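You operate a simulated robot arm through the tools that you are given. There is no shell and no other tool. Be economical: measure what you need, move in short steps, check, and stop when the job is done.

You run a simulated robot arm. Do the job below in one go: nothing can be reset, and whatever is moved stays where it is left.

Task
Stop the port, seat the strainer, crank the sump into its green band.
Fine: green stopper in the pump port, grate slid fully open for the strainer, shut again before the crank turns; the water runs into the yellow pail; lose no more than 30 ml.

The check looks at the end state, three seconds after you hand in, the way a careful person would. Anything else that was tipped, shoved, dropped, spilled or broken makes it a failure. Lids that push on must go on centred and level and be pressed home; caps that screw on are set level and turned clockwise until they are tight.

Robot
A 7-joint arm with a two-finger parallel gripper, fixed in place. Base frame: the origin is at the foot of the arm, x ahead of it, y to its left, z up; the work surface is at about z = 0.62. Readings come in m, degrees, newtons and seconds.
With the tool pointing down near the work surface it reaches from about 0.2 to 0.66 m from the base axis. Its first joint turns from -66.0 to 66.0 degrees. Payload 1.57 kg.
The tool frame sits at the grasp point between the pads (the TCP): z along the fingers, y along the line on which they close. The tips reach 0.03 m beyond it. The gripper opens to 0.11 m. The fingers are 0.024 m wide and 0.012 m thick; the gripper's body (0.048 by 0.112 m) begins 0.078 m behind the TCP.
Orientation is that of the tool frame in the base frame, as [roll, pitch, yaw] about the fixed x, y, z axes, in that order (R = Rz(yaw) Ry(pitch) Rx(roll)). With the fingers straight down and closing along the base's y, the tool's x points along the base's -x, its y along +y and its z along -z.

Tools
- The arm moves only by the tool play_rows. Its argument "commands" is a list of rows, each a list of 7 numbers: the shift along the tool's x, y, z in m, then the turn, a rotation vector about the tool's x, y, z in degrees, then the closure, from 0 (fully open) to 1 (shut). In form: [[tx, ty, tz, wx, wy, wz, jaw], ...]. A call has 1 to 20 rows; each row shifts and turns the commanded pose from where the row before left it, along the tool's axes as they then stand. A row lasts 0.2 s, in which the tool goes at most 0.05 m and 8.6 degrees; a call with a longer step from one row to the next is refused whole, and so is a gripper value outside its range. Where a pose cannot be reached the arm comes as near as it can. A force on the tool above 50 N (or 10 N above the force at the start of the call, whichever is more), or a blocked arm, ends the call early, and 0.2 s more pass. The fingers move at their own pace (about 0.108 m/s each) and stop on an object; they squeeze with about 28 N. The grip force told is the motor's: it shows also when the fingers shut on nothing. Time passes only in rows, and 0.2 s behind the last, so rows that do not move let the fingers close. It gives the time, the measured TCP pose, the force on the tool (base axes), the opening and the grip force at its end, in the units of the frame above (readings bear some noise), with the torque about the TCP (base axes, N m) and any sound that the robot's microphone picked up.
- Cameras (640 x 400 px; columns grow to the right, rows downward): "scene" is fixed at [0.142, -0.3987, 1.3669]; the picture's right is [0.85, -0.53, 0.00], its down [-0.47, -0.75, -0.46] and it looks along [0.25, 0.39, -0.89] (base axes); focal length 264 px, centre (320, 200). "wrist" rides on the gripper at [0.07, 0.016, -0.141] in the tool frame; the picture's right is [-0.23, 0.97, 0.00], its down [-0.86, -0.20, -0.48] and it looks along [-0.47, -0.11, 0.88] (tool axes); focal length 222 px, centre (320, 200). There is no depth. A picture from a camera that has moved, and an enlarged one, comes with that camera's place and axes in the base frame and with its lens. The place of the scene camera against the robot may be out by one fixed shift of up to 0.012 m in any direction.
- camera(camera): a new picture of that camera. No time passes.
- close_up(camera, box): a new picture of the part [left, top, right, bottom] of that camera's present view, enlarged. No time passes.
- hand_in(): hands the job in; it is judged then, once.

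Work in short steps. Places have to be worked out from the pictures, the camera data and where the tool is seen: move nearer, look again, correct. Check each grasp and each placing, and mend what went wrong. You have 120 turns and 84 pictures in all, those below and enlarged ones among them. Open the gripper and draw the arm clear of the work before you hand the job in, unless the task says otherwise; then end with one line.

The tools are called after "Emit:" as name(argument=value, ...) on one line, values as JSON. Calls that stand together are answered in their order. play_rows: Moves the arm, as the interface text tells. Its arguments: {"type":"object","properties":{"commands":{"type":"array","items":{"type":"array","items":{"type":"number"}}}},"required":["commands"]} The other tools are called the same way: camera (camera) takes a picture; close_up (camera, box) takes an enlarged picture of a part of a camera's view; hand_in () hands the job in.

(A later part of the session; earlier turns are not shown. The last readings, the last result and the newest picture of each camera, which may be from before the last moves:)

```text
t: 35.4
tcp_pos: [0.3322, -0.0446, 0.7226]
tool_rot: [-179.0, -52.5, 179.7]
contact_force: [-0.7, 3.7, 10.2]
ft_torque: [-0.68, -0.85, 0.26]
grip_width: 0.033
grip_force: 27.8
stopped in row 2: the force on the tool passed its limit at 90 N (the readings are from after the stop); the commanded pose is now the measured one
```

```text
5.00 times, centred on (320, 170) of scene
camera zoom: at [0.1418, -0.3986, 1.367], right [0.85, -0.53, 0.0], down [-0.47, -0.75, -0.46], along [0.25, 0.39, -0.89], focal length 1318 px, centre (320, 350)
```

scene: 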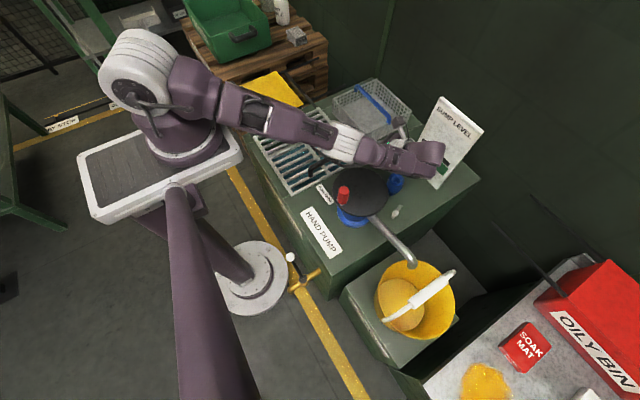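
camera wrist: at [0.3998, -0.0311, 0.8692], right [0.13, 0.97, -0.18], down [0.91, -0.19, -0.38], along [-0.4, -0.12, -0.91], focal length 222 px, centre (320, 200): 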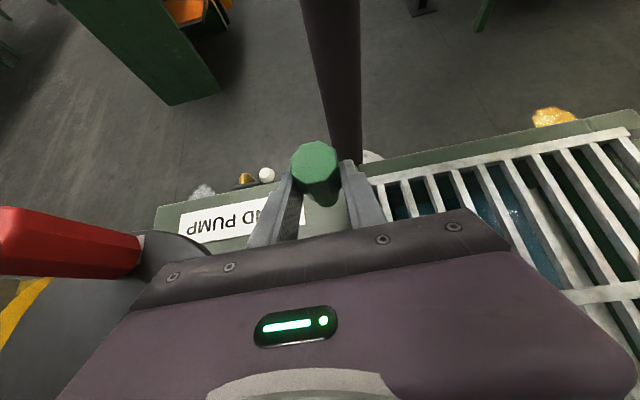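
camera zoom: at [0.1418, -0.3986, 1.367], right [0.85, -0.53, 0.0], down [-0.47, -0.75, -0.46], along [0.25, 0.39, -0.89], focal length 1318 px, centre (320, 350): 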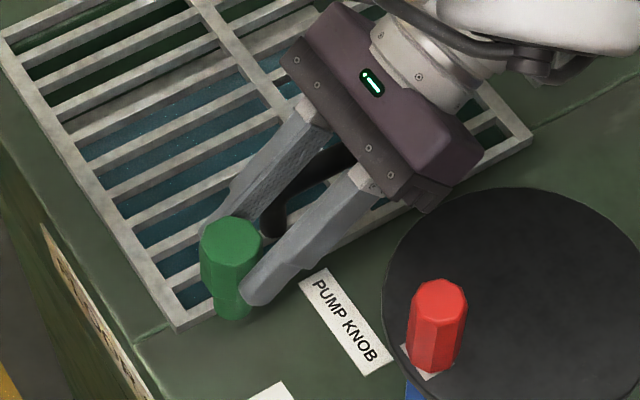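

The palm landed on the grate handle (soft stop, ~90 N peak). I'll lift off and instead turn the hand to lean toward +y, which should allow inserting straight into the port.

Emit:
play_rows(commands=[[0.0158, 0, -0.0123, 0, 0, 0, 0.9], [0.0316, 0, -0.0246, 0, 0, 0, 0.9], [0.0316, 0, -0.0246, 0, 0, 0, 0.9], [0.0316, 0, -0.0246, 0, 0, 0, 0.9], [0.0158, 0, -0.0123, 0, 0, 0, 0.9], [-0.0225, 0, -0.029, 0, 0, 0, 0.9], [-0.0225, 0, -0.029, 0, 0, 0, 0.9], [-0.0225, 0, -0.029, 0, 0, 0, 0.9], [0, 0, 0, 6.3, 0, -4.9, 0.9], [0, 0, 0, 6.3, 0, -4.9, 0.9], [0, 0, 0, 6.3, 0, -4.9, 0.9], [0, 0, 0, 6.3, 0, -4.9, 0.9], [0, 0, 0, 6.3, 0, -4.9, 0.9], [0, 0, 0, 6.3, 0, -4.9, 0.9], [0, 0, 0, 0, 0, 0, 0.9]])

Emit:
camera(camera="scene")

```text
t: 38.6
tcp_pos: [0.4184, -0.0338, 0.8825]
tool_rot: [-179.5, -52.8, -131.9]
contact_force: [-0.7, -0.2, -0.2]
ft_torque: [0.01, 0.01, 0.01]
grip_width: 0.0329
grip_force: 28.0
out of reach, approached as far as the arm can: row 12, 13, 14
```

```text
42 pictures are left
```

scene: 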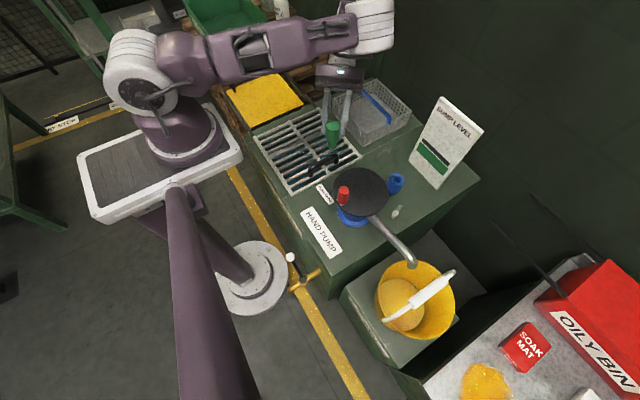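

Yaw is limited here at -132°. I'll go out toward the port and try more yaw there.

Emit:
play_rows(commands=[[-0.0019, -0.041, -0.0025, 0, 0, 0, 0.9], [-0.0019, -0.041, -0.0025, 0, 0, 0, 0.9], [-0.0019, -0.041, -0.0025, 0, 0, 0, 0.9], [0, 0, 0, 6.3, 0, -4.9, 0.9], [0, 0, 0, 6.3, 0, -4.9, 0.9], [0, 0, 0, 6.3, 0, -4.9, 0.9], [0, 0, 0, 6.3, 0, -4.9, 0.9], [0, 0, 0, 0, 0, 0, 0.9]])

Emit:
camera(camera="wrist")

```text
t: 40.4
tcp_pos: [0.3895, -0.0604, 0.8919]
tool_rot: [-180.0, -52.8, -99.5]
contact_force: [-0.1, 0.5, 0.5]
ft_torque: [0.01, -0.02, 0.01]
grip_width: 0.0328
grip_force: 28.3
out of reach, approached as far as the arm can: row 1, 2, 3, 4, 5, 6, 7
```

```text
41 pictures are left
camera wrist: at [0.3851, 0.0113, 1.0332], right [-0.94, 0.3, -0.18], down [0.35, 0.85, -0.39], along [0.04, -0.43, -0.9], focal length 222 px, centre (320, 200)
```

wrist: 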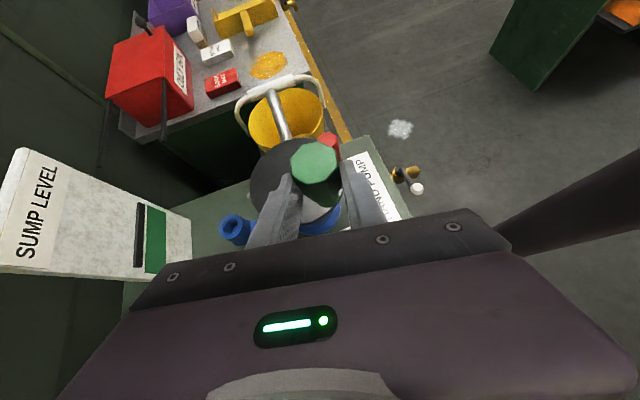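

Yaw now -99.5°, leaning toward +y as wanted. Moving toward above the port in small steps.

Emit:
play_rows(commands=[[0.008, -0.036, 0.0105, 0, 0, 0, 0.9], [0.008, -0.036, 0.0105, 0, 0, 0, 0.9], [0.008, -0.036, 0.0105, 0, 0, 0, 0.9], [0.008, -0.036, 0.0105, 0, 0, 0, 0.9], [0.008, -0.036, 0.0105, 0, 0, 0, 0.9], [0, 0, 0, 0, 0, 0, 0.9]])

```text
t: 41.8
tcp_pos: [0.3896, -0.0604, 0.8918]
tool_rot: [179.9, -52.9, -99.6]
contact_force: [0.2, 0.2, -0.6]
ft_torque: [0.0, 0.01, 0.0]
grip_width: 0.0328
grip_force: 27.4
out of reach, approached as far as the arm can: row 1, 2, 3, 4, 5
```

That direction is joint-limited. From the last torque reading the contact was the palm's right end on the disc edge at ~(0.417,-0.105), not the handle. So I'll set it down at (0.312,-0.05) leaning at azimuth +30° (yaw -150°), which clears the disc.

Emit:
play_rows(commands=[[0, 0, 0, -6.3, 0, 4.9, 0.9], [0, 0, 0, -6.3, 0, 4.9, 0.9], [0, 0, 0, -6.3, 0, 4.9, 0.9], [0, 0, 0, -6.3, 0, 4.9, 0.9], [0, 0, 0, -6.3, 0, 4.9, 0.9], [0, 0, 0, -6.3, 0, 4.9, 0.9], [0, 0, 0, -2.0, 0, 1.6, 0.9], [0, 0, 0, 0, 0, 0, 0.9]])

```text
t: 43.6
tcp_pos: [0.3948, -0.0613, 0.8932]
tool_rot: [-179.3, -52.7, -150.7]
contact_force: [-0.8, 0.3, -0.6]
ft_torque: [-0.01, 0.01, -0.02]
grip_width: 0.0329
grip_force: 27.8
```

Emit:
play_rows(commands=[[-0.0163, 0.0125, 0.0281, 0, 0, 0, 0.9], [-0.0163, 0.0125, 0.0281, 0, 0, 0, 0.9], [-0.0163, 0.0125, 0.0281, 0, 0, 0, 0.9], [-0.0163, 0.0125, 0.0281, 0, 0, 0, 0.9], [-0.0318, 0, 0.0242, 0, 0, 0, 0.9], [0, 0, 0, 0, 0, 0, 0.9]])

Emit:
camera(camera="wrist")

Emit:
close_up(camera="scene", box=[250, 110, 410, 230])

```text
t: 45.0
tcp_pos: [0.3245, -0.0422, 0.7333]
tool_rot: [-179.2, -52.7, -150.6]
contact_force: [0.1, 0.1, -0.1]
ft_torque: [-0.01, -0.01, 0.0]
grip_width: 0.0329
grip_force: 28.0
```

```text
40 pictures are left
camera wrist: at [0.3759, 0.008, 0.8739], right [-0.37, 0.91, -0.19], down [0.88, 0.27, -0.39], along [-0.3, -0.31, -0.9], focal length 222 px, centre (320, 200)
```

wrist: 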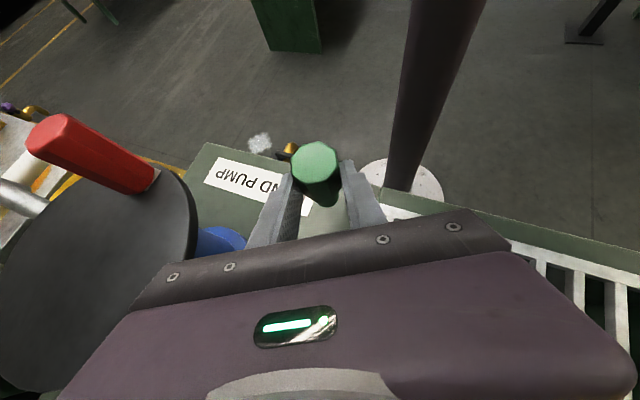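

```text
3.33 times, centred on (330, 170) of scene
camera zoom: at [0.142, -0.3987, 1.3669], right [0.85, -0.53, 0.0], down [-0.47, -0.75, -0.46], along [0.25, 0.39, -0.89], focal length 878 px, centre (287, 300)
```

zoom: 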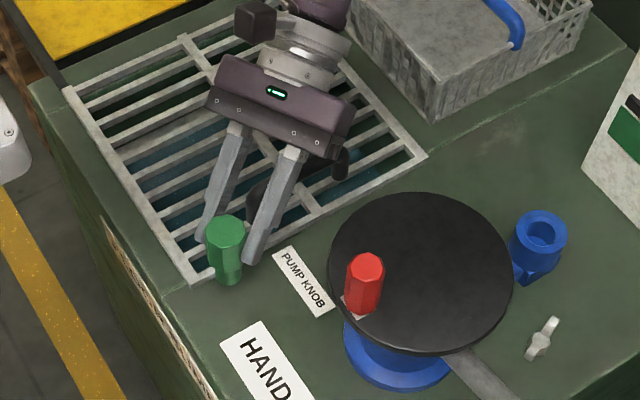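

Good clearance all round. Lowering toward the deck.

Emit:
play_rows(commands=[[-0.0119, 0, 0.0091, 0, 0, 0, 0.9], [-0.0119, 0, 0.0091, 0, 0, 0, 0.9], [-0.008, 0, 0.0061, 0, 0, 0, 0.9], [0, 0, 0, 0, 0, 0, 0.9]])

Emit:
close_up(camera="scene", box=[270, 150, 350, 210])

```text
t: 46.0
tcp_pos: [0.3235, -0.0429, 0.6932]
tool_rot: [-179.4, -52.7, -150.6]
contact_force: [0.7, 0.6, -0.3]
ft_torque: [-0.04, -0.02, 0.0]
grip_width: 0.033
grip_force: 28.0
```

```text
6.67 times, centred on (310, 180) of scene
camera zoom: at [0.142, -0.3987, 1.3669], right [0.85, -0.53, 0.0], down [-0.47, -0.75, -0.46], along [0.25, 0.39, -0.89], focal length 1757 px, centre (387, 333)
```

zoom: 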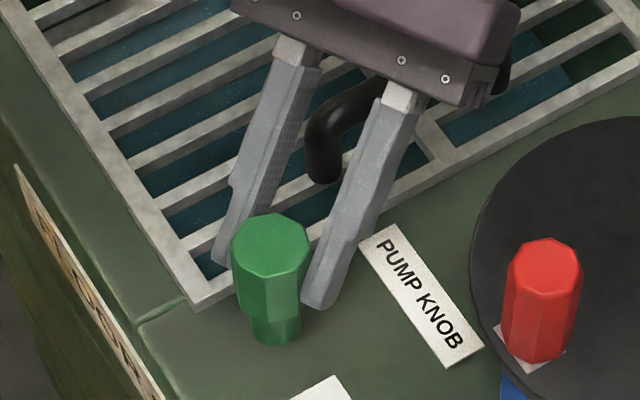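

Emit:
play_rows(commands=[[-0.0024, 0, 0.0018, 0, 0, 0, 0.9], [-0.0024, 0, 0.0018, 0, 0, 0, 0.9], [-0.0024, 0, 0.0018, 0, 0, 0, 0.9], [0, 0, 0, 0, 0, 0, 0.9]])

```text
t: 47.0
tcp_pos: [0.3258, -0.044, 0.6831]
tool_rot: [-179.3, -52.7, -150.6]
contact_force: [-0.7, -0.4, -0.2]
ft_torque: [-0.03, -0.03, -0.01]
grip_width: 0.0326
grip_force: 27.9
```

Emit:
play_rows(commands=[[-0.0024, 0, 0.0018, 0, 0, 0, 0.9], [-0.0024, 0, 0.0018, 0, 0, 0, 0.9], [0, 0, 0, 0, 0, 0, 0.9]])

```text
t: 47.8
tcp_pos: [0.3255, -0.0441, 0.6774]
tool_rot: [-179.3, -52.8, -150.5]
contact_force: [-1.3, 1.8, 19.4]
ft_torque: [-0.04, 0.36, -0.06]
grip_width: 0.0329
grip_force: 28.2
```

Foot is on the deck (19 N). Easing up 0.5 mm and opening, then checking that it stands.

Emit:
play_rows(commands=[[0.0006, 0, -0.0004, 0, 0, 0, 0.9], [0, 0, 0, 0, 0, 0, 0.65], [0, 0, 0, 0, 0, 0, 0.45], [0, 0, 0, 0, 0, 0, 0.45]])

Emit:
close_up(camera="scene", box=[270, 150, 350, 210])

```text
t: 48.8
tcp_pos: [0.3257, -0.0424, 0.6788]
tool_rot: [-179.3, -52.6, -150.7]
contact_force: [-0.1, -0.8, 0.3]
ft_torque: [0.02, -0.02, 0.04]
grip_width: 0.0605
grip_force: 0.1
```

```text
6.67 times, centred on (310, 180) of scene
camera zoom: at [0.142, -0.3987, 1.3669], right [0.85, -0.53, 0.0], down [-0.47, -0.75, -0.46], along [0.25, 0.39, -0.89], focal length 1757 px, centre (387, 333)
```

zoom: 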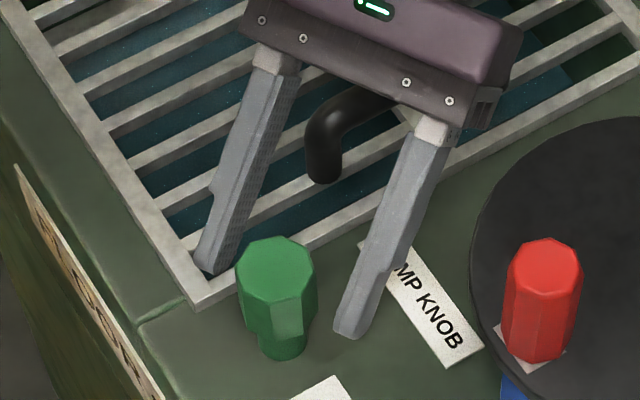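

It stands upright. Withdrawing along the tool axis, then returning the tool to vertical at the same yaw.

Emit:
play_rows(commands=[[0, 0, -0.02, 0, 0, 0, 0.45], [0, 0, -0.04, 0, 0, 0, 0.45], [0, 0, -0.04, 0, 0, 0, 0.45], [0.0318, 0, -0.0242, 0, 0, 0, 0.45], [0.0318, 0, -0.0242, 0, 0, 0, 0.45], [0, 0, 0, 0, -8.2, 0, 0.45], [0, 0, 0, 0, -8.2, 0, 0.45], [0, 0, 0, 0, -8.2, 0, 0.45], [0, 0, 0, 0, -8.2, 0, 0.45], [0, 0, 0, 0, -8.2, 0, 0.45], [0, 0, 0, 0, -8.2, 0, 0.45], [0, 0, 0, 0, -3.5, 0, 0.45], [0, 0, 0, 0, 0, 0, 0.45]])

Emit:
camera(camera="wrist")

```text
t: 51.6
tcp_pos: [0.3947, -0.0031, 0.8192]
tool_rot: [-179.6, 0.0, -150.0]
contact_force: [-0.2, 0.2, -0.1]
ft_torque: [0.02, -0.01, -0.01]
grip_width: 0.0606
grip_force: 0.0
```

```text
36 pictures are left
camera wrist: at [0.3244, -0.0226, 0.9604], right [-0.29, 0.96, -0.01], down [0.84, 0.26, 0.48], along [0.46, 0.13, -0.88], focal length 222 px, centre (320, 200)
```

wrist: 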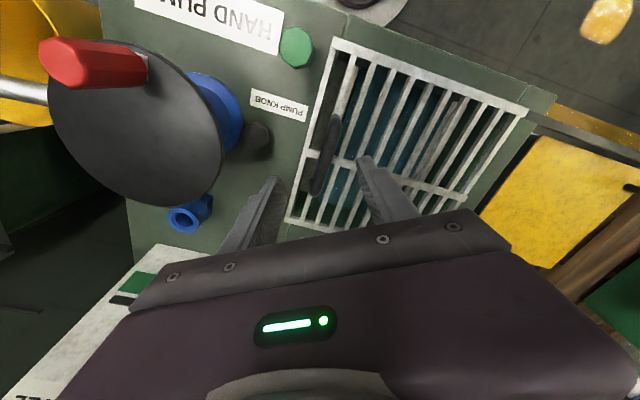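

Stopper is at ~(0.305,-0.055). Moving above it with the vertical tool.

Emit:
play_rows(commands=[[0.0257, 0, 0, 0, 0, 0, 0.45], [0.0257, 0, 0, 0, 0, 0, 0.45], [0.0257, 0, 0.02, 0, 0, 0, 0.45], [0.0257, 0, 0.03, 0, 0, 0, 0.45], [0, 0, 0.035, 0, 0, 0, 0.45], [0, 0, 0, 0, 0, 0, 0.45]])

Emit:
close_up(camera="wrist", box=[200, 80, 440, 230])

```text
t: 53.0
tcp_pos: [0.3049, -0.0586, 0.7359]
tool_rot: [-179.6, 0.1, -150.1]
contact_force: [-0.6, -0.2, -0.4]
ft_torque: [-0.03, 0.03, 0.04]
grip_width: 0.0604
grip_force: 0.0
```

```text
2.67 times, centred on (320, 155) of wrist
camera zoom: at [0.2346, -0.0785, 0.8779], right [-0.29, 0.96, -0.01], down [0.84, 0.26, 0.48], along [0.46, 0.13, -0.88], focal length 592 px, centre (320, 320)
```

zoom: 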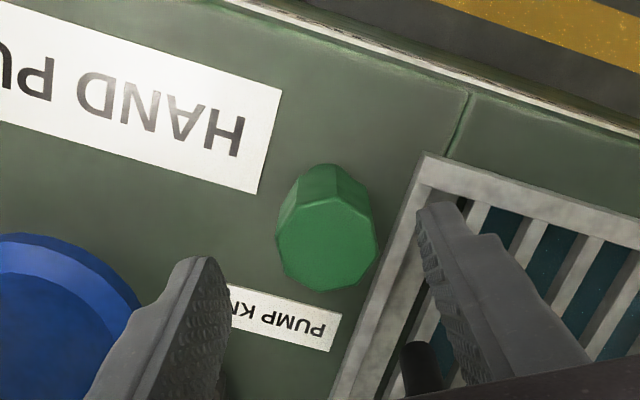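

Aligned within 1–2 mm. Descending and gripping.

Emit:
play_rows(commands=[[0, 0.001, 0.03, 0, 0, 0, 0.45], [0, 0, 0.03, 0, 0, 0, 0.45], [0, 0, 0.004, 0, 0, 0, 0.45], [0, 0, 0, 0, 0, 0, 0.7], [0, 0, 0, 0, 0, 0, 0.9], [0, 0, 0, 0, 0, 0, 0.9], [0, 0, 0, 0, 0, 0, 0.9]])

```text
t: 54.6
tcp_pos: [0.3053, -0.0576, 0.6713]
tool_rot: [-179.6, 0.0, -150.1]
contact_force: [-0.4, -0.1, -0.2]
ft_torque: [0.0, 0.04, 0.01]
grip_width: 0.033
grip_force: 28.0
```

Gripped upright. Lifting to z≈0.90 and carrying toward the port.

Emit:
play_rows(commands=[[0, 0, -0.01, 0, 0, 0, 0.9], [0, 0, -0.03, 0, 0, 0, 0.9], [0, 0, -0.04, 0, 0, 0, 0.9], [0, 0, -0.04, 0, 0, 0, 0.9], [0, 0, -0.04, 0, 0, 0, 0.9], [0, 0, -0.04, 0, 0, 0, 0.9], [0, 0, -0.03, 0, 0, 0, 0.9], [-0.0232, -0.0318, 0, 0, 0, 0, 0.9], [-0.0232, -0.0318, 0, 0, 0, 0, 0.9], [-0.0232, -0.0318, 0, 0, 0, 0, 0.9], [-0.0232, -0.0318, 0, 0, 0, 0, 0.9], [-0.0232, -0.0318, 0, 0, 0, 0, 0.9], [-0.0232, -0.0318, 0, 0, 0, 0, 0.9], [-0.0232, -0.0318, 0, 0, 0, 0, 0.9], [0, 0, 0, 0, 0, 0, 0.9]])

Emit:
camera(camera="wrist")

Emit:
close_up(camera="scene", box=[340, 80, 480, 220])

```text
t: 57.8
tcp_pos: [0.5545, -0.1651, 0.9016]
tool_rot: [-179.7, 0.1, -150.0]
contact_force: [-1.1, -0.3, -0.6]
ft_torque: [-0.04, -0.01, 0.01]
grip_width: 0.0333
grip_force: 27.6
```

```text
34 pictures are left
camera wrist: at [0.485, -0.1838, 1.0434], right [-0.29, 0.96, -0.01], down [0.84, 0.26, 0.48], along [0.46, 0.13, -0.88], focal length 222 px, centre (320, 200)
```

wrist: 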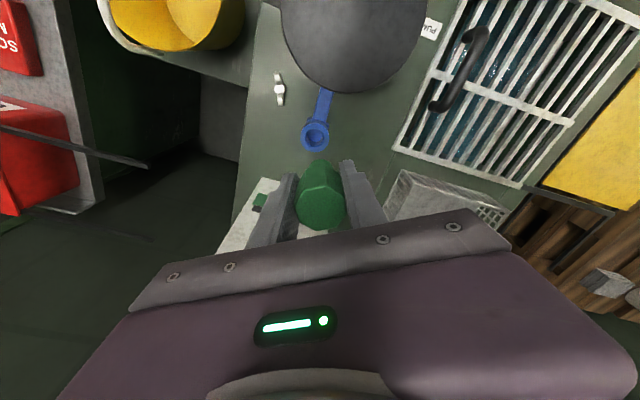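

```text
2.86 times, centred on (410, 150) of scene
camera zoom: at [0.142, -0.3987, 1.3669], right [0.85, -0.53, 0.0], down [-0.47, -0.75, -0.46], along [0.25, 0.39, -0.89], focal length 753 px, centre (63, 343)
```

zoom: 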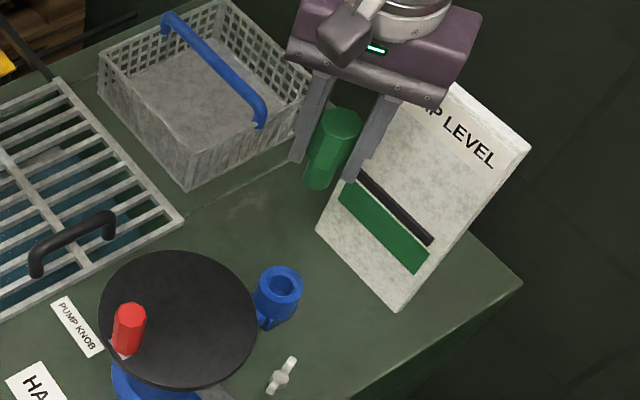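

Port top is at about (0.569,-0.170,0.665). Lowering with the current offset for a closer fix.

Emit:
play_rows(commands=[[0, 0, 0.04, 0, 0, 0, 0.9], [0, 0, 0.04, 0, 0, 0, 0.9], [0, 0, 0.04, 0, 0, 0, 0.9], [0, 0, 0.02, 0, 0, 0, 0.9], [0, 0, 0, 0, 0, 0, 0.9]])

Emit:
close_up(camera="wrist", box=[220, 60, 440, 240])

Emit:
close_up(camera="scene", box=[350, 130, 450, 210])

```text
t: 59.0
tcp_pos: [0.5577, -0.1641, 0.7602]
tool_rot: [-179.6, 0.1, -150.1]
contact_force: [-0.6, 0.1, -0.2]
ft_torque: [-0.04, 0.01, -0.06]
grip_width: 0.0331
grip_force: 27.9
```

```text
2.22 times, centred on (330, 150) of wrist
camera zoom: at [0.4873, -0.1839, 0.9015], right [-0.29, 0.96, -0.01], down [0.84, 0.26, 0.48], along [0.46, 0.13, -0.88], focal length 494 px, centre (298, 311)
```

zoom: 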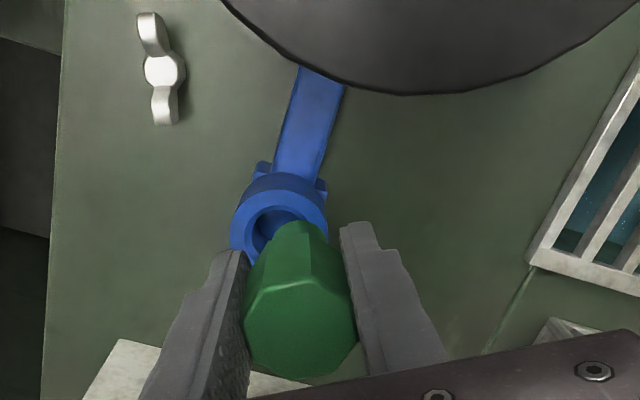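

```text
5.00 times, centred on (400, 170) of scene
camera zoom: at [0.142, -0.3987, 1.3669], right [0.85, -0.53, 0.0], down [-0.47, -0.75, -0.46], along [0.25, 0.39, -0.89], focal length 1318 px, centre (-80, 350)
```

zoom: 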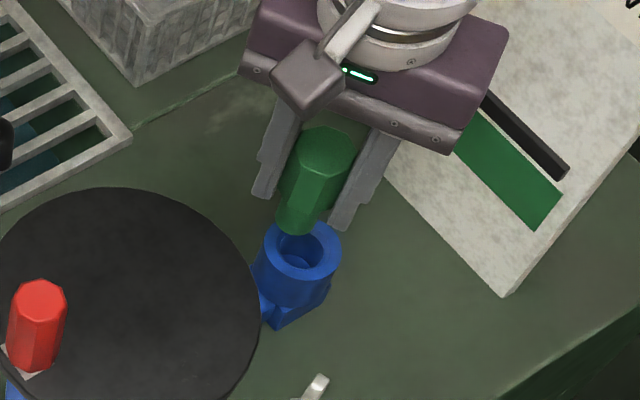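

Both views agree: port centre ≈(0.569,-0.170), top ≈0.675. Aligning over it and lowering just above for a check.

Emit:
play_rows(commands=[[-0.0068, -0.0109, 0, 0, 0, 0, 0.9], [0, 0, 0.02, 0, 0, 0, 0.9], [0, 0, 0, 0, 0, 0, 0.9]])

Emit:
close_up(camera="scene", box=[360, 140, 430, 200])

Emit:
close_up(camera="wrist", box=[240, 80, 420, 230])

```text
t: 59.8
tcp_pos: [0.5678, -0.1716, 0.7413]
tool_rot: [-179.6, 0.0, -150.1]
contact_force: [-0.9, -0.1, -0.7]
ft_torque: [0.0, 0.03, 0.0]
grip_width: 0.0333
grip_force: 28.3
```

```text
6.67 times, centred on (395, 170) of scene
camera zoom: at [0.142, -0.3987, 1.3669], right [0.85, -0.53, 0.0], down [-0.47, -0.75, -0.46], along [0.25, 0.39, -0.89], focal length 1757 px, centre (-180, 400)
```

zoom: 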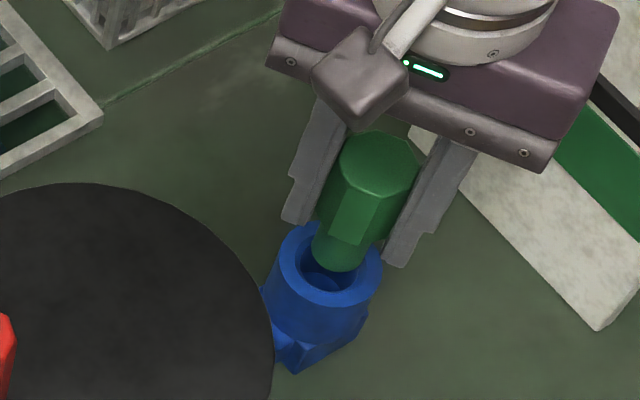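

```text
2.67 times, centred on (330, 155) of wrist
camera zoom: at [0.4975, -0.1915, 0.8823], right [-0.29, 0.96, -0.01], down [0.84, 0.26, 0.48], along [0.46, 0.13, -0.88], focal length 592 px, centre (293, 320)
```

zoom: 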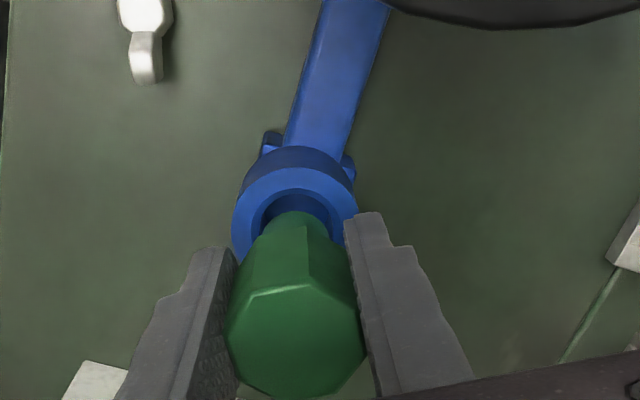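

Plug lines up with the hole to within ~2 mm. Inserting in small steps.

Emit:
play_rows(commands=[[0, 0, 0.008, 0, 0, 0, 0.9], [0, 0, 0.006, 0, 0, 0, 0.9], [0, 0, 0.005, 0, 0, 0, 0.9], [0, 0, 0.004, 0, 0, 0, 0.9], [0, 0, 0, 0, 0, 0, 0.9]])

Emit:
close_up(camera="scene", box=[360, 140, 430, 200])

```text
t: 61.0
tcp_pos: [0.5688, -0.1723, 0.7185]
tool_rot: [-179.5, 0.0, -150.0]
contact_force: [-0.7, 1.5, 0.4]
ft_torque: [0.07, 0.07, -0.04]
grip_width: 0.0333
grip_force: 28.3
```

```text
6.67 times, centred on (395, 170) of scene
camera zoom: at [0.1419, -0.3986, 1.3669], right [0.85, -0.53, 0.0], down [-0.47, -0.75, -0.46], along [0.25, 0.39, -0.89], focal length 1757 px, centre (-180, 400)
```

zoom: 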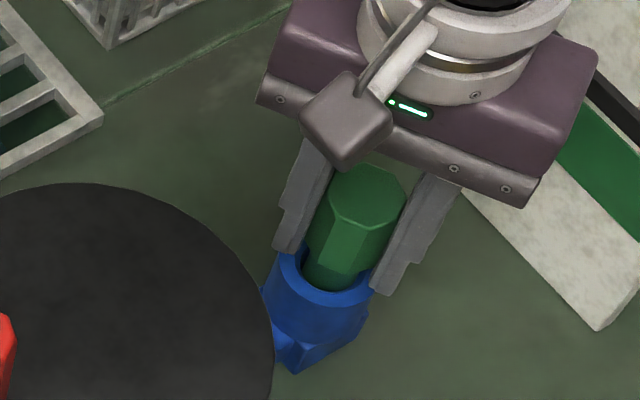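

The plug has entered the bore. Lowering further until the finger tips near the rim.

Emit:
play_rows(commands=[[0, 0.001, 0.004, 0, 0, 0, 0.9], [0, 0, 0.004, 0, 0, 0, 0.9], [0, 0, 0.002, 0, 0, 0, 0.9], [0, 0, 0, 0, 0, 0, 0.9]])

Emit:
close_up(camera="scene", box=[360, 140, 430, 200])

```text
t: 62.0
tcp_pos: [0.5673, -0.1716, 0.7097]
tool_rot: [-179.4, 0.0, -150.1]
contact_force: [-12.2, 2.9, 39.7]
ft_torque: [0.76, 0.92, 0.27]
grip_width: 0.0334
grip_force: 27.6
```

```text
6.67 times, centred on (395, 170) of scene
camera zoom: at [0.141, -0.3984, 1.3671], right [0.85, -0.53, 0.0], down [-0.47, -0.75, -0.46], along [0.25, 0.39, -0.89], focal length 1757 px, centre (-180, 400)
```

zoom: 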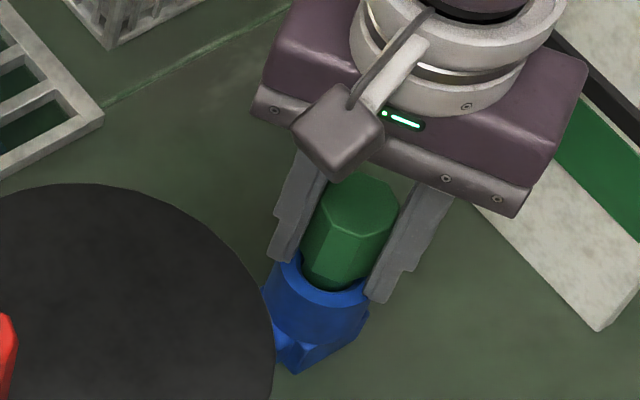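

The left fingertip is on the rim (torque puts the contact there). Releasing, then rising to press the stopper home with closed fingers.

Emit:
play_rows(commands=[[0, 0, -0.001, 0, 0, 0, 0.9], [0, 0, 0, 0, 0, 0, 0.6], [0, 0, 0, 0, 0, 0, 0.45], [0, 0, -0.02, 0, 0, 0, 0.45], [0, 0, -0.04, 0, 0, 0, 0.45], [0, 0, -0.03, 0, 0, 0, 0.45], [0, 0, 0, 0, 0, 0, 0.45]])

Emit:
close_up(camera="scene", box=[360, 140, 430, 200])

Emit:
close_up(camera="wrist", box=[220, 60, 440, 240])

```text
t: 63.6
tcp_pos: [0.5665, -0.1691, 0.8009]
tool_rot: [-179.6, 0.0, -150.0]
contact_force: [-0.6, -0.8, -0.5]
ft_torque: [-0.01, 0.02, 0.02]
grip_width: 0.0603
grip_force: 0.1
```

```text
6.67 times, centred on (395, 170) of scene
camera zoom: at [0.1419, -0.3987, 1.3669], right [0.85, -0.53, 0.0], down [-0.47, -0.75, -0.46], along [0.25, 0.39, -0.89], focal length 1757 px, centre (-180, 400)
```

zoom: 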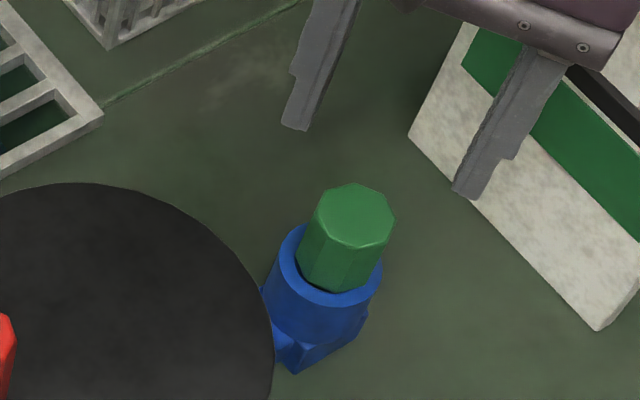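

```text
2.22 times, centred on (330, 150) of wrist
camera zoom: at [0.4975, -0.1899, 0.9419], right [-0.29, 0.96, -0.01], down [0.84, 0.26, 0.48], along [0.46, 0.13, -0.88], focal length 494 px, centre (298, 311)
```

zoom: 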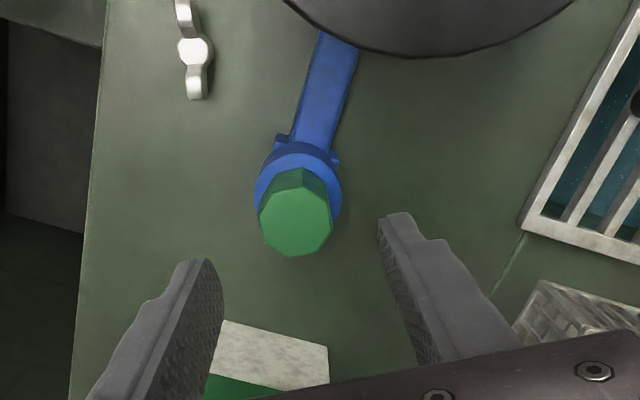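

The stopper sits upright in the port. Closing the fingers and pressing on its head to seat it.

Emit:
play_rows(commands=[[-0.0012, -0.003, 0, 0, 0, 0, 1], [0, 0, 0, 0, 0, 0, 1], [0, 0, 0, 0, 0, 0, 1], [0, 0, 0.03, 0, 0, 0, 1], [0, 0, 0.015, 0, 0, 0, 1], [0, 0, 0.004, 0, 0, 0, 1], [0, 0, 0.003, 0, 0, 0, 1], [0, 0, 0.003, 0, 0, 0, 1], [0, 0, 0, 0, 0, 0, 1]])

```text
t: 65.4
tcp_pos: [0.5718, -0.1732, 0.7493]
tool_rot: [-179.4, 0.0, -150.0]
contact_force: [-6.6, 3.7, 21.4]
ft_torque: [0.12, 0.39, 0.0]
grip_width: 0.0001
grip_force: 21.3
stopped in row 8: the force on the tool passed its limit at 56 N (the readings are from after the stop); the commanded pose is now the measured one
```

Emit:
play_rows(commands=[[0, 0, -0.03, 0, 0, 0, 1], [0, 0, -0.03, 0, 0, 0, 1], [0, 0, 0, 0, 0, 0, 1]])

Emit:
close_up(camera="scene", box=[370, 150, 420, 200])

```text
t: 66.2
tcp_pos: [0.5706, -0.1708, 0.812]
tool_rot: [-179.4, 0.2, -150.1]
contact_force: [-0.3, 0.9, 0.4]
ft_torque: [-0.04, -0.02, 0.04]
grip_width: 0.0
grip_force: 21.3
```

```text
8.00 times, centred on (395, 175) of scene
camera zoom: at [0.142, -0.3987, 1.3669], right [0.85, -0.53, 0.0], down [-0.47, -0.75, -0.46], along [0.25, 0.39, -0.89], focal length 2108 px, centre (-280, 400)
```

zoom: 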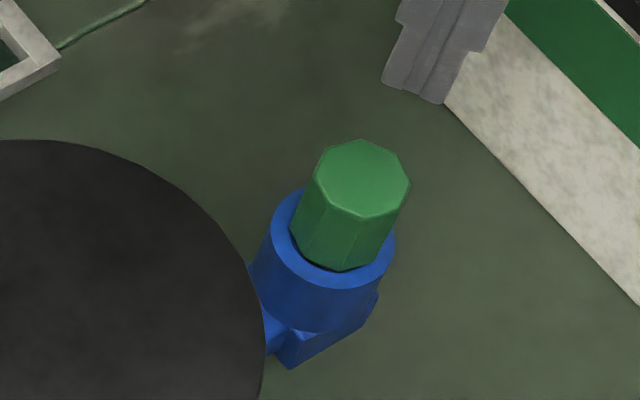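

The stopper is seated with its head on the rim. Next: the grate handle, a bar along x at ~(0.418,0.003,0.67). Moving above it with yaw back at 180°.

Emit:
play_rows(commands=[[0, 0, -0.02, 0, 0, 7.5, 0.6], [0, 0, 0, 0, 0, 7.5, 0.6], [0, 0, 0, 0, 0, 7.5, 0.6], [0, 0, 0, 0, 0, 7.4, 0.6], [0.0254, 0.029, 0, 0, 0, 0, 0.6], [0.0254, 0.029, 0, 0, 0, 0, 0.6], [0.0254, 0.029, 0, 0, 0, 0, 0.6], [0.0254, 0.029, 0, 0, 0, 0, 0.6], [0.0254, 0.029, 0, 0, 0, 0, 0.6], [0.0254, 0.029, 0, 0, 0, 0, 0.6], [0, 0, 0.03, 0, 0, 0, 0.6], [0, 0, 0.03, 0, 0, 0, 0.6], [0, 0, 0, 0, 0, 0, 0.6]])

Emit:
camera(camera="wrist")

```text
t: 69.0
tcp_pos: [0.4224, 0.0021, 0.7667]
tool_rot: [-179.5, 0.5, 180.0]
contact_force: [-0.6, -1.1, -0.6]
ft_torque: [-0.02, -0.01, -0.01]
grip_width: 0.044
grip_force: 0.0
```

```text
23 pictures are left
camera wrist: at [0.3506, 0.0194, 0.9076], right [0.23, 0.97, -0.01], down [0.85, -0.2, 0.49], along [0.47, -0.12, -0.87], focal length 222 px, centre (320, 200)
```

wrist: 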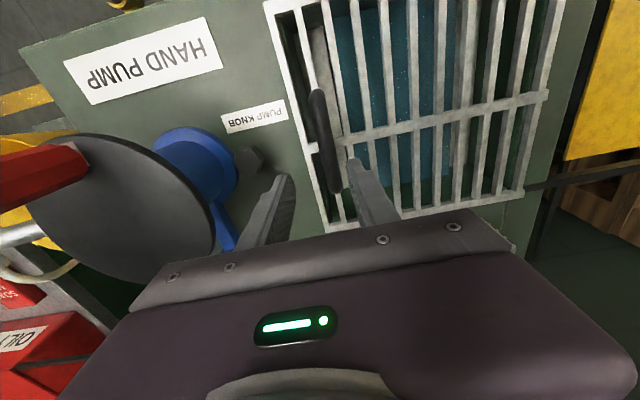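

Handle bar: x 0.36–0.46, y≈0.009. Descending to straddle it and closing.

Emit:
play_rows(commands=[[0.012, 0.007, 0.02, 0, 0.5, 0, 0.55], [0, 0, 0.035, 0, 0, 0, 0.55], [0, 0, 0.027, 0, 0, 0, 0.55], [0, 0, 0, 0, 0, 0, 0.8], [0, 0, 0, 0, 0, 0, 0.95], [0, 0, 0, 0, 0, 0, 0.95]])

```text
t: 70.4
tcp_pos: [0.4109, 0.009, 0.6845]
tool_rot: [-179.6, -0.2, -179.8]
contact_force: [-1.1, 19.5, -10.6]
ft_torque: [0.19, -0.77, -0.12]
grip_width: 0.0178
grip_force: 32.4
```

Bar gripped (17.8 mm). Sliding toward +y.

Emit:
play_rows(commands=[[0, 0.008, 0, 0, 0, 0, 0.95], [0, 0.015, 0, 0, 0, 0, 0.95], [0, 0.02, 0, 0, 0, 0, 0.95], [0, 0.02, 0, 0, 0, 0, 0.95], [0, 0.02, 0, 0, 0, 0, 0.95], [0, 0, 0, 0, 0, 0, 0.95]])

Emit:
close_up(camera="scene", box=[210, 60, 430, 220])

```text
t: 71.8
tcp_pos: [0.408, 0.0877, 0.6833]
tool_rot: [-179.6, 0.0, 180.0]
contact_force: [18.2, 0.4, 7.1]
ft_torque: [-0.01, -0.39, 0.0]
grip_width: 0.018
grip_force: 32.8
```

```text
2.50 times, centred on (320, 140) of scene
camera zoom: at [0.1422, -0.3987, 1.3669], right [0.85, -0.53, 0.0], down [-0.47, -0.75, -0.46], along [0.25, 0.39, -0.89], focal length 659 px, centre (320, 350)
```

zoom: 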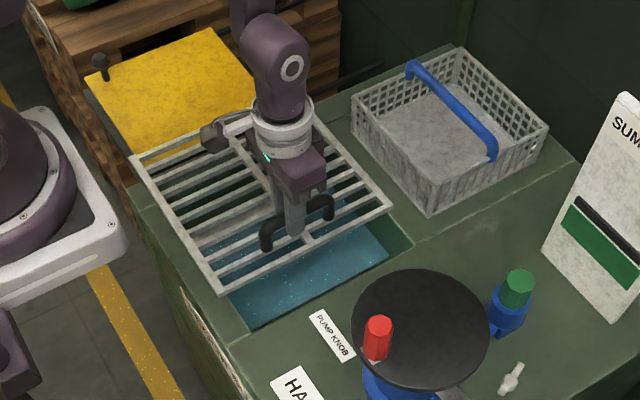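

The grate is sliding. Easing the x load and continuing toward the end stop.

Emit:
play_rows(commands=[[-0.002, 0.02, 0, 0, 0, 0, 0.95], [0, 0.02, 0, 0, 0, 0, 0.95], [0, 0.02, 0, 0, 0, 0, 0.95], [0, 0.02, 0, 0, 0, 0, 0.95], [0, 0.02, 0, 0, 0, 0, 0.95], [0, 0.02, 0, 0, 0, 0, 0.95], [0, 0.015, 0, 0, 0, 0, 0.95], [0, 0.01, 0, 0, 0, 0, 0.95], [0, 0.01, 0, 0, 0, 0, 0.95], [0, 0, 0, 0, 0, 0, 0.95]])

```text
t: 74.0
tcp_pos: [0.4086, 0.2472, 0.6821]
tool_rot: [-179.6, 0.0, 180.0]
contact_force: [-3.7, 0.7, 19.0]
ft_torque: [0.02, 0.13, -0.04]
grip_width: 0.0178
grip_force: 32.3
```

Emit:
play_rows(commands=[[0, 0.008, 0, 0, 0, 0, 0.95], [0, 0.008, 0, 0, 0, 0, 0.95], [0, 0.008, 0, 0, 0, 0, 0.95], [0, 0, 0, 0, 0, 0, 0.95]])

Emit:
close_up(camera="scene", box=[190, 50, 430, 220])

```text
t: 75.0
tcp_pos: [0.4083, 0.2685, 0.6805]
tool_rot: [-179.5, -0.1, -180.0]
contact_force: [-7.6, -0.9, 18.0]
ft_torque: [-0.05, 0.11, 0.03]
grip_width: 0.018
grip_force: 32.6
```

```text
2.35 times, centred on (310, 135) of scene
camera zoom: at [0.1416, -0.3988, 1.3669], right [0.85, -0.53, 0.0], down [-0.47, -0.75, -0.46], along [0.25, 0.39, -0.89], focal length 620 px, centre (344, 353)
```

zoom: 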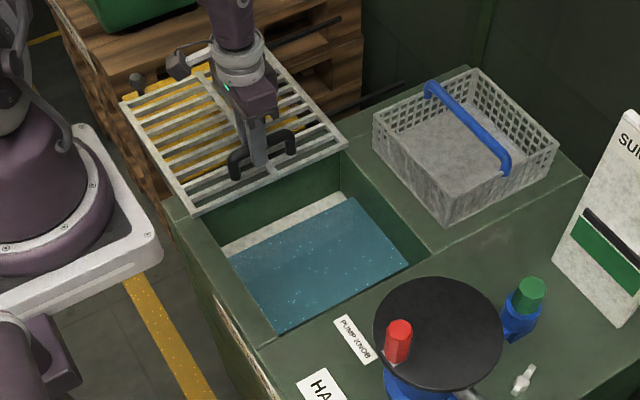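

Nearly clear of the opening; I'll nudge further to find the end stop.

Emit:
play_rows(commands=[[0, 0.006, 0, 0, 0, 0, 0.95], [0, 0.006, 0, 0, 0, 0, 0.95], [0, 0.006, 0, 0, 0, 0, 0.95], [0, 0.004, 0, 0, 0, 0, 0.95], [0, 0, 0, 0, 0, 0, 0.95]])

```text
t: 75.7
tcp_pos: [0.4086, 0.2721, 0.6796]
tool_rot: [-178.4, -0.5, 179.8]
contact_force: [-2.2, -6.6, 12.0]
ft_torque: [-0.07, -0.07, 0.42]
grip_width: 0.0177
grip_force: 32.4
stopped in row 3: the force on the tool passed its limit at 57 N (the readings are from after the stop); the commanded pose is now the measured one
```

End stop reached at y=0.272 — grate fully open. Releasing, rising and turning the gripper (yaw 90°, 25° outward tilt) to take the basket's blue bail at ~(0.686,0.11,0.71).

Emit:
play_rows(commands=[[0, 0, 0, 0, 0, 0, 0.6], [0, 0, 0, 0, 0, 0, 0.4], [0, 0, -0.03, 0, 0, 0, 0.4], [0, 0, -0.04, 0, 0, 0, 0.4], [0, 0, -0.04, 0, 0, 0, 0.4], [0, 0, -0.04, 0, 0, 0, 0.4], [-0.03, -0.03, 0, 0, 0, 0, 0.4], [-0.03, -0.03, 0, 0, 0, 0, 0.4], [-0.03, -0.03, 0, 0, 0, 0, 0.4], [-0.02, -0.03, 0, 0, 0, 0, 0.4], [0, -0.03, 0, 0, 0, 0, 0.4], [0, 0, 0, 0, 0, 0, 0.4]])

Emit:
play_rows(commands=[[0, 0, 0, 0, 0, 8.2, 0.4], [0, 0, 0, 0, 0, 8.2, 0.4], [0, 0, 0, 0, 0, 8.2, 0.4], [0, 0, 0, 0, 0, 8.2, 0.4], [0, 0, 0, 0, 0, 8.2, 0.4], [0, 0, 0, 0, 0, 8.2, 0.4], [0, 0, 0, 0, 0, 8.2, 0.4], [0, 0, 0, 0, 0, 8.2, 0.4], [0, 0, 0, 0, 0, 8.2, 0.4], [0, 0, 0, 0, 0, 8.2, 0.4], [0, 0, 0, 0, 0, 8, 0.4], [0, 0, 0, -8.3, 0, 0, 0.4], [0, 0, 0, -8.3, 0, 0, 0.4], [0, 0, 0, -8.4, 0, 0, 0.4], [0, 0, 0, 0, 0, 0, 0.4]])

Emit:
camera(camera="wrist")

```text
t: 78.3
tcp_pos: [0.5206, 0.128, 0.8312]
tool_rot: [-178.6, -0.5, 179.7]
contact_force: [-0.4, 0.7, 0.0]
ft_torque: [0.0, 0.0, -0.01]
grip_width: 0.0658
grip_force: 0.0
```

```text
t: 81.5
tcp_pos: [0.5201, 0.1263, 0.8327]
tool_rot: [155.5, 1.4, 89.7]
contact_force: [-1.3, -0.6, 0.7]
ft_torque: [0.04, -0.01, 0.02]
grip_width: 0.0658
grip_force: 0.1
```

```text
20 pictures are left
camera wrist: at [0.4748, 0.1993, 0.9658], right [0.88, -0.22, 0.41], down [-0.38, -0.84, 0.37], along [0.26, -0.49, -0.83], focal length 222 px, centre (320, 200)
```

wrist: 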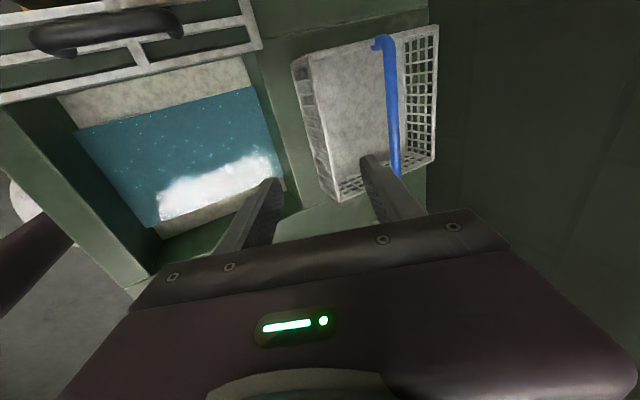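

Tilt is fine, and the sump has ledges at both y ends. The bail is at ~(0.68,0.12,0.715). Approaching to ~0.08 m short of it and looking.

Emit:
play_rows(commands=[[-0.002, 0.0325, 0.0267, 0, 1.3, 0, 0.4], [-0.002, 0.0325, 0.0267, 0, 0, 0, 0.4], [-0.002, 0.0325, 0.0267, 0, 0, 0, 0.4], [0, 0, 0, 0, 0, 0, 0.4]])

Emit:
camera(camera="wrist")

```text
t: 82.5
tcp_pos: [0.642, 0.1189, 0.7982]
tool_rot: [155.5, 0.3, 90.3]
contact_force: [0.1, -0.5, -1.1]
ft_torque: [0.02, 0.0, 0.0]
grip_width: 0.0663
grip_force: 0.2
```

```text
19 pictures are left
camera wrist: at [0.5978, 0.1884, 0.9336], right [0.89, -0.22, 0.4], down [-0.38, -0.85, 0.36], along [0.27, -0.47, -0.84], focal length 222 px, centre (320, 200)
```

wrist: 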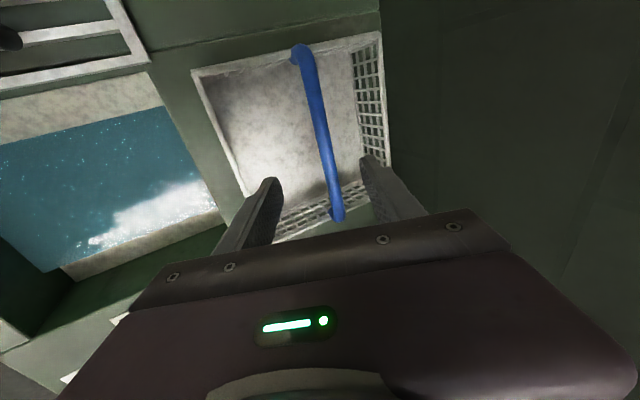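

Bar is at x≈0.688, y centre 0.122, z≈0.712; basket rim spans x 0.594–0.79. Moving in and closing on the bar.

Emit:
play_rows(commands=[[0.003, 0.0066, 0.02, 0, 0, 0, 0.4], [0, 0, 0.03, 0, 0, 0, 0.4], [0, 0, 0.035, 0, 0, 0, 0.4], [0, 0, 0, 0, 0, 0, 0.4], [0, 0, 0, 0, 0, 0, 0.8], [0, 0, 0, 0, 0, 0, 0.95], [0, 0, 0, 0, 0, 0, 0.95]])

Emit:
camera(camera="wrist")

```text
t: 84.1
tcp_pos: [0.6831, 0.1236, 0.7259]
tool_rot: [155.5, 0.3, 90.3]
contact_force: [0.5, 0.1, 1.1]
ft_torque: [0.01, 0.03, 0.01]
grip_width: 0.0156
grip_force: 27.9
```

```text
18 pictures are left
camera wrist: at [0.6389, 0.1927, 0.8608], right [0.89, -0.22, 0.4], down [-0.38, -0.85, 0.36], along [0.27, -0.47, -0.84], focal length 222 px, centre (320, 200)
```

wrist: 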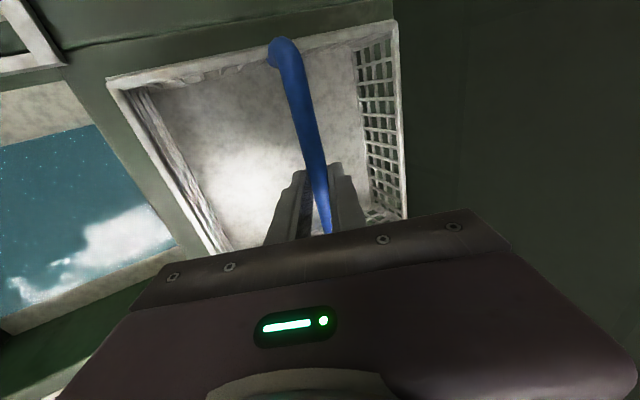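

Bar gripped. Lifting slowly 8 cm.

Emit:
play_rows(commands=[[0, 0.0021, -0.0046, 0, 0, 0, 0.95], [0, 0.0041, -0.0091, 0, 0, 0, 0.95], [0, 0.0062, -0.0137, 0, 0, 0, 0.95], [0, 0.0083, -0.0182, 0, 0, 0, 0.95], [0, 0.0083, -0.0182, 0, 0, 0, 0.95], [0, 0.0041, -0.0091, 0, 0, 0, 0.95], [0, 0, 0, 0, 0, 0, 0.95]])

Emit:
close_up(camera="scene", box=[230, 50, 450, 220])

```text
t: 85.7
tcp_pos: [0.6807, 0.1227, 0.8062]
tool_rot: [155.5, 0.3, 90.3]
contact_force: [0.5, -0.2, -2.9]
ft_torque: [0.01, 0.0, -0.01]
grip_width: 0.0156
grip_force: 28.1
```

```text
2.35 times, centred on (340, 135) of scene
camera zoom: at [0.142, -0.3987, 1.3669], right [0.85, -0.53, 0.0], down [-0.47, -0.75, -0.46], along [0.25, 0.39, -0.89], focal length 620 px, centre (273, 353)
```

zoom: 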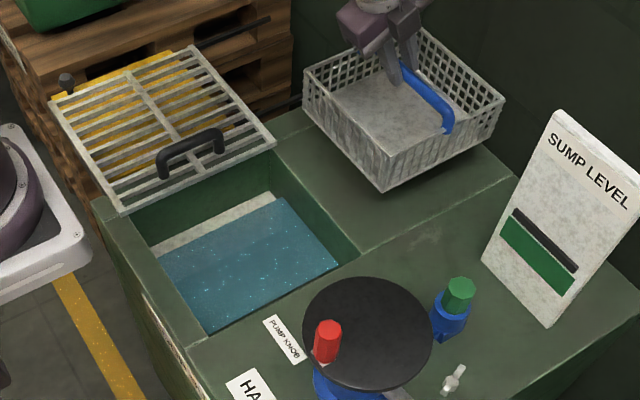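

Basket hangs level (~3 N). Carrying it over the sump centre, ~(0.418,0.12).

Emit:
play_rows(commands=[[0, -0.015, -0.0068, 0, 0, 0, 0.95], [0, -0.0306, -0.01385, 0, 0, 0, 0.95], [0, -0.0306, -0.01385, 0, 0, 0, 0.95], [0, -0.0306, -0.01385, 0, 0, 0, 0.95], [0, -0.0306, -0.01385, 0, 0, 0, 0.95], [0, -0.0306, -0.01385, 0, 0, 0, 0.95], [0, -0.0306, -0.01385, 0, 0, 0, 0.95], [0, -0.0306, -0.01385, 0, 0, 0, 0.95], [0, -0.015, -0.0068, 0, 0, 0, 0.95], [0, 0, 0, 0, 0, 0, 0.95]])

Emit:
camera(camera="wrist")

Emit:
close_up(camera="scene", box=[230, 70, 410, 210])

```text
t: 87.9
tcp_pos: [0.4163, 0.12, 0.8047]
tool_rot: [155.5, 0.3, 90.3]
contact_force: [0.0, -0.3, -3.7]
ft_torque: [0.04, 0.03, 0.0]
grip_width: 0.0154
grip_force: 27.6
```

```text
16 pictures are left
camera wrist: at [0.3707, 0.1911, 0.9399], right [0.89, -0.22, 0.41], down [-0.38, -0.85, 0.36], along [0.27, -0.47, -0.84], focal length 222 px, centre (320, 200)
```

wrist: 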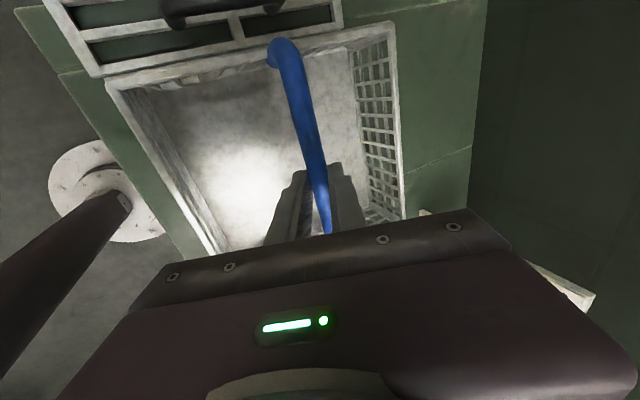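

```text
2.86 times, centred on (320, 140) of scene
camera zoom: at [0.142, -0.3987, 1.3669], right [0.85, -0.53, 0.0], down [-0.47, -0.75, -0.46], along [0.25, 0.39, -0.89], focal length 753 px, centre (320, 371)
```

zoom: 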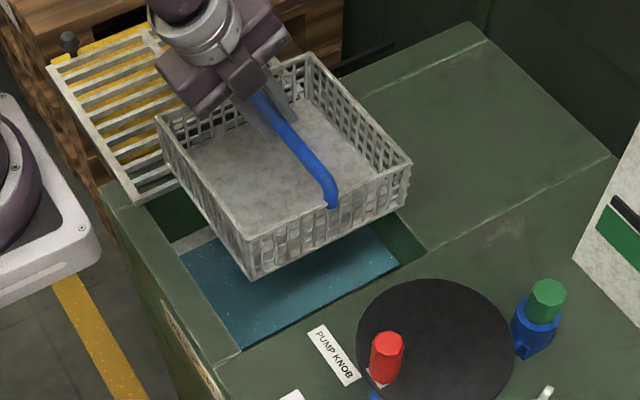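

Basket is over the opening. I'll adjust a few mm and lower 7 cm to bring its bottom to about deck level, then check clearances.

Emit:
play_rows(commands=[[0.003, -0.0027, -0.0012, 0, 0, 0, 0.95], [0, -0.0083, 0.0182, 0, 0, 0, 0.95], [0, -0.0083, 0.0182, 0, 0, 0, 0.95], [0, -0.0083, 0.0182, 0, 0, 0, 0.95], [0, -0.0041, 0.0091, 0, 0, 0, 0.95], [0, 0, 0, 0, 0, 0, 0.95]])

Emit:
close_up(camera="scene", box=[240, 90, 400, 220])

```text
t: 89.3
tcp_pos: [0.4113, 0.1236, 0.7369]
tool_rot: [155.6, 0.2, 90.3]
contact_force: [0.0, 0.2, -3.1]
ft_torque: [0.04, -0.02, -0.03]
grip_width: 0.0156
grip_force: 28.3
```

```text
3.08 times, centred on (320, 155) of scene
camera zoom: at [0.142, -0.3987, 1.3669], right [0.85, -0.53, 0.0], down [-0.47, -0.75, -0.46], along [0.25, 0.39, -0.89], focal length 811 px, centre (320, 338)
```

zoom: 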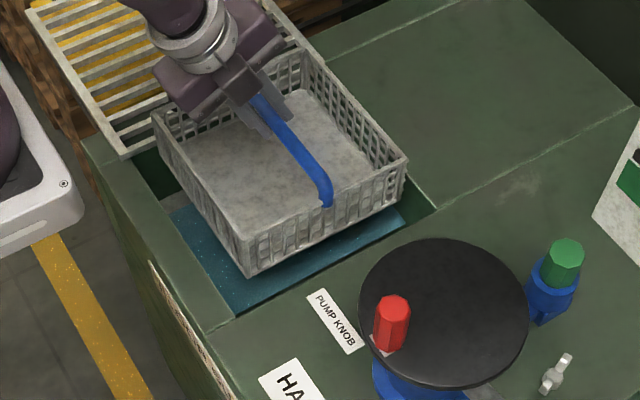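

Gaps look even (~3 cm all round). Lowering into the sump, 8 cm, with force watch.

Emit:
play_rows(commands=[[0, -0.0062, 0.0137, 0, 0, 0, 0.95], [0, -0.0062, 0.0137, 0, 0, 0, 0.95], [0, -0.0062, 0.0137, 0, 0, 0, 0.95], [0, -0.0062, 0.0137, 0, 0, 0, 0.95], [0, -0.0062, 0.0137, 0, 0, 0, 0.95], [0, 0, 0, 0, 0, 0, 0.95]])

```text
t: 90.7
tcp_pos: [0.411, 0.1258, 0.6619]
tool_rot: [155.4, 0.3, 90.3]
contact_force: [-0.1, 0.5, -3.1]
ft_torque: [-0.01, 0.02, -0.04]
grip_width: 0.0156
grip_force: 28.2
```

Emit:
play_rows(commands=[[-0.002, -0.0033, 0.0073, 0, 0, 0, 0.95], [0, -0.0033, 0.0073, 0, 0, 0, 0.95], [0, -0.0033, 0.0073, 0, 0, 0, 0.95], [0, 0, 0, 0, 0, 0, 0.95]])

Emit:
close_up(camera="scene", box=[240, 90, 400, 220])

```text
t: 91.7
tcp_pos: [0.4109, 0.1236, 0.6352]
tool_rot: [155.4, 0.3, 90.4]
contact_force: [-0.9, -0.2, -2.6]
ft_torque: [0.01, 0.02, 0.02]
grip_width: 0.0153
grip_force: 27.9
```

```text
3.08 times, centred on (320, 155) of scene
camera zoom: at [0.142, -0.3987, 1.3669], right [0.85, -0.53, 0.0], down [-0.47, -0.75, -0.46], along [0.25, 0.39, -0.89], focal length 811 px, centre (320, 338)
```

zoom: 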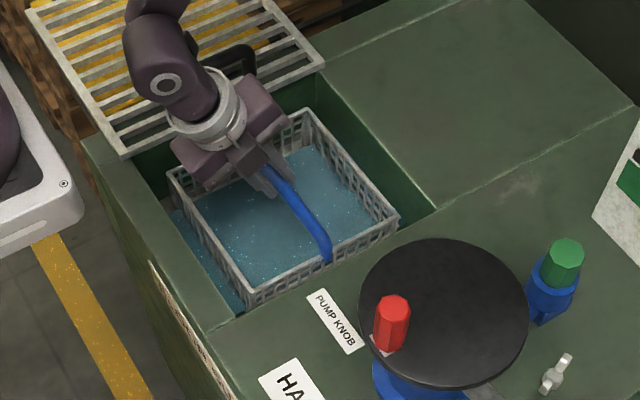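

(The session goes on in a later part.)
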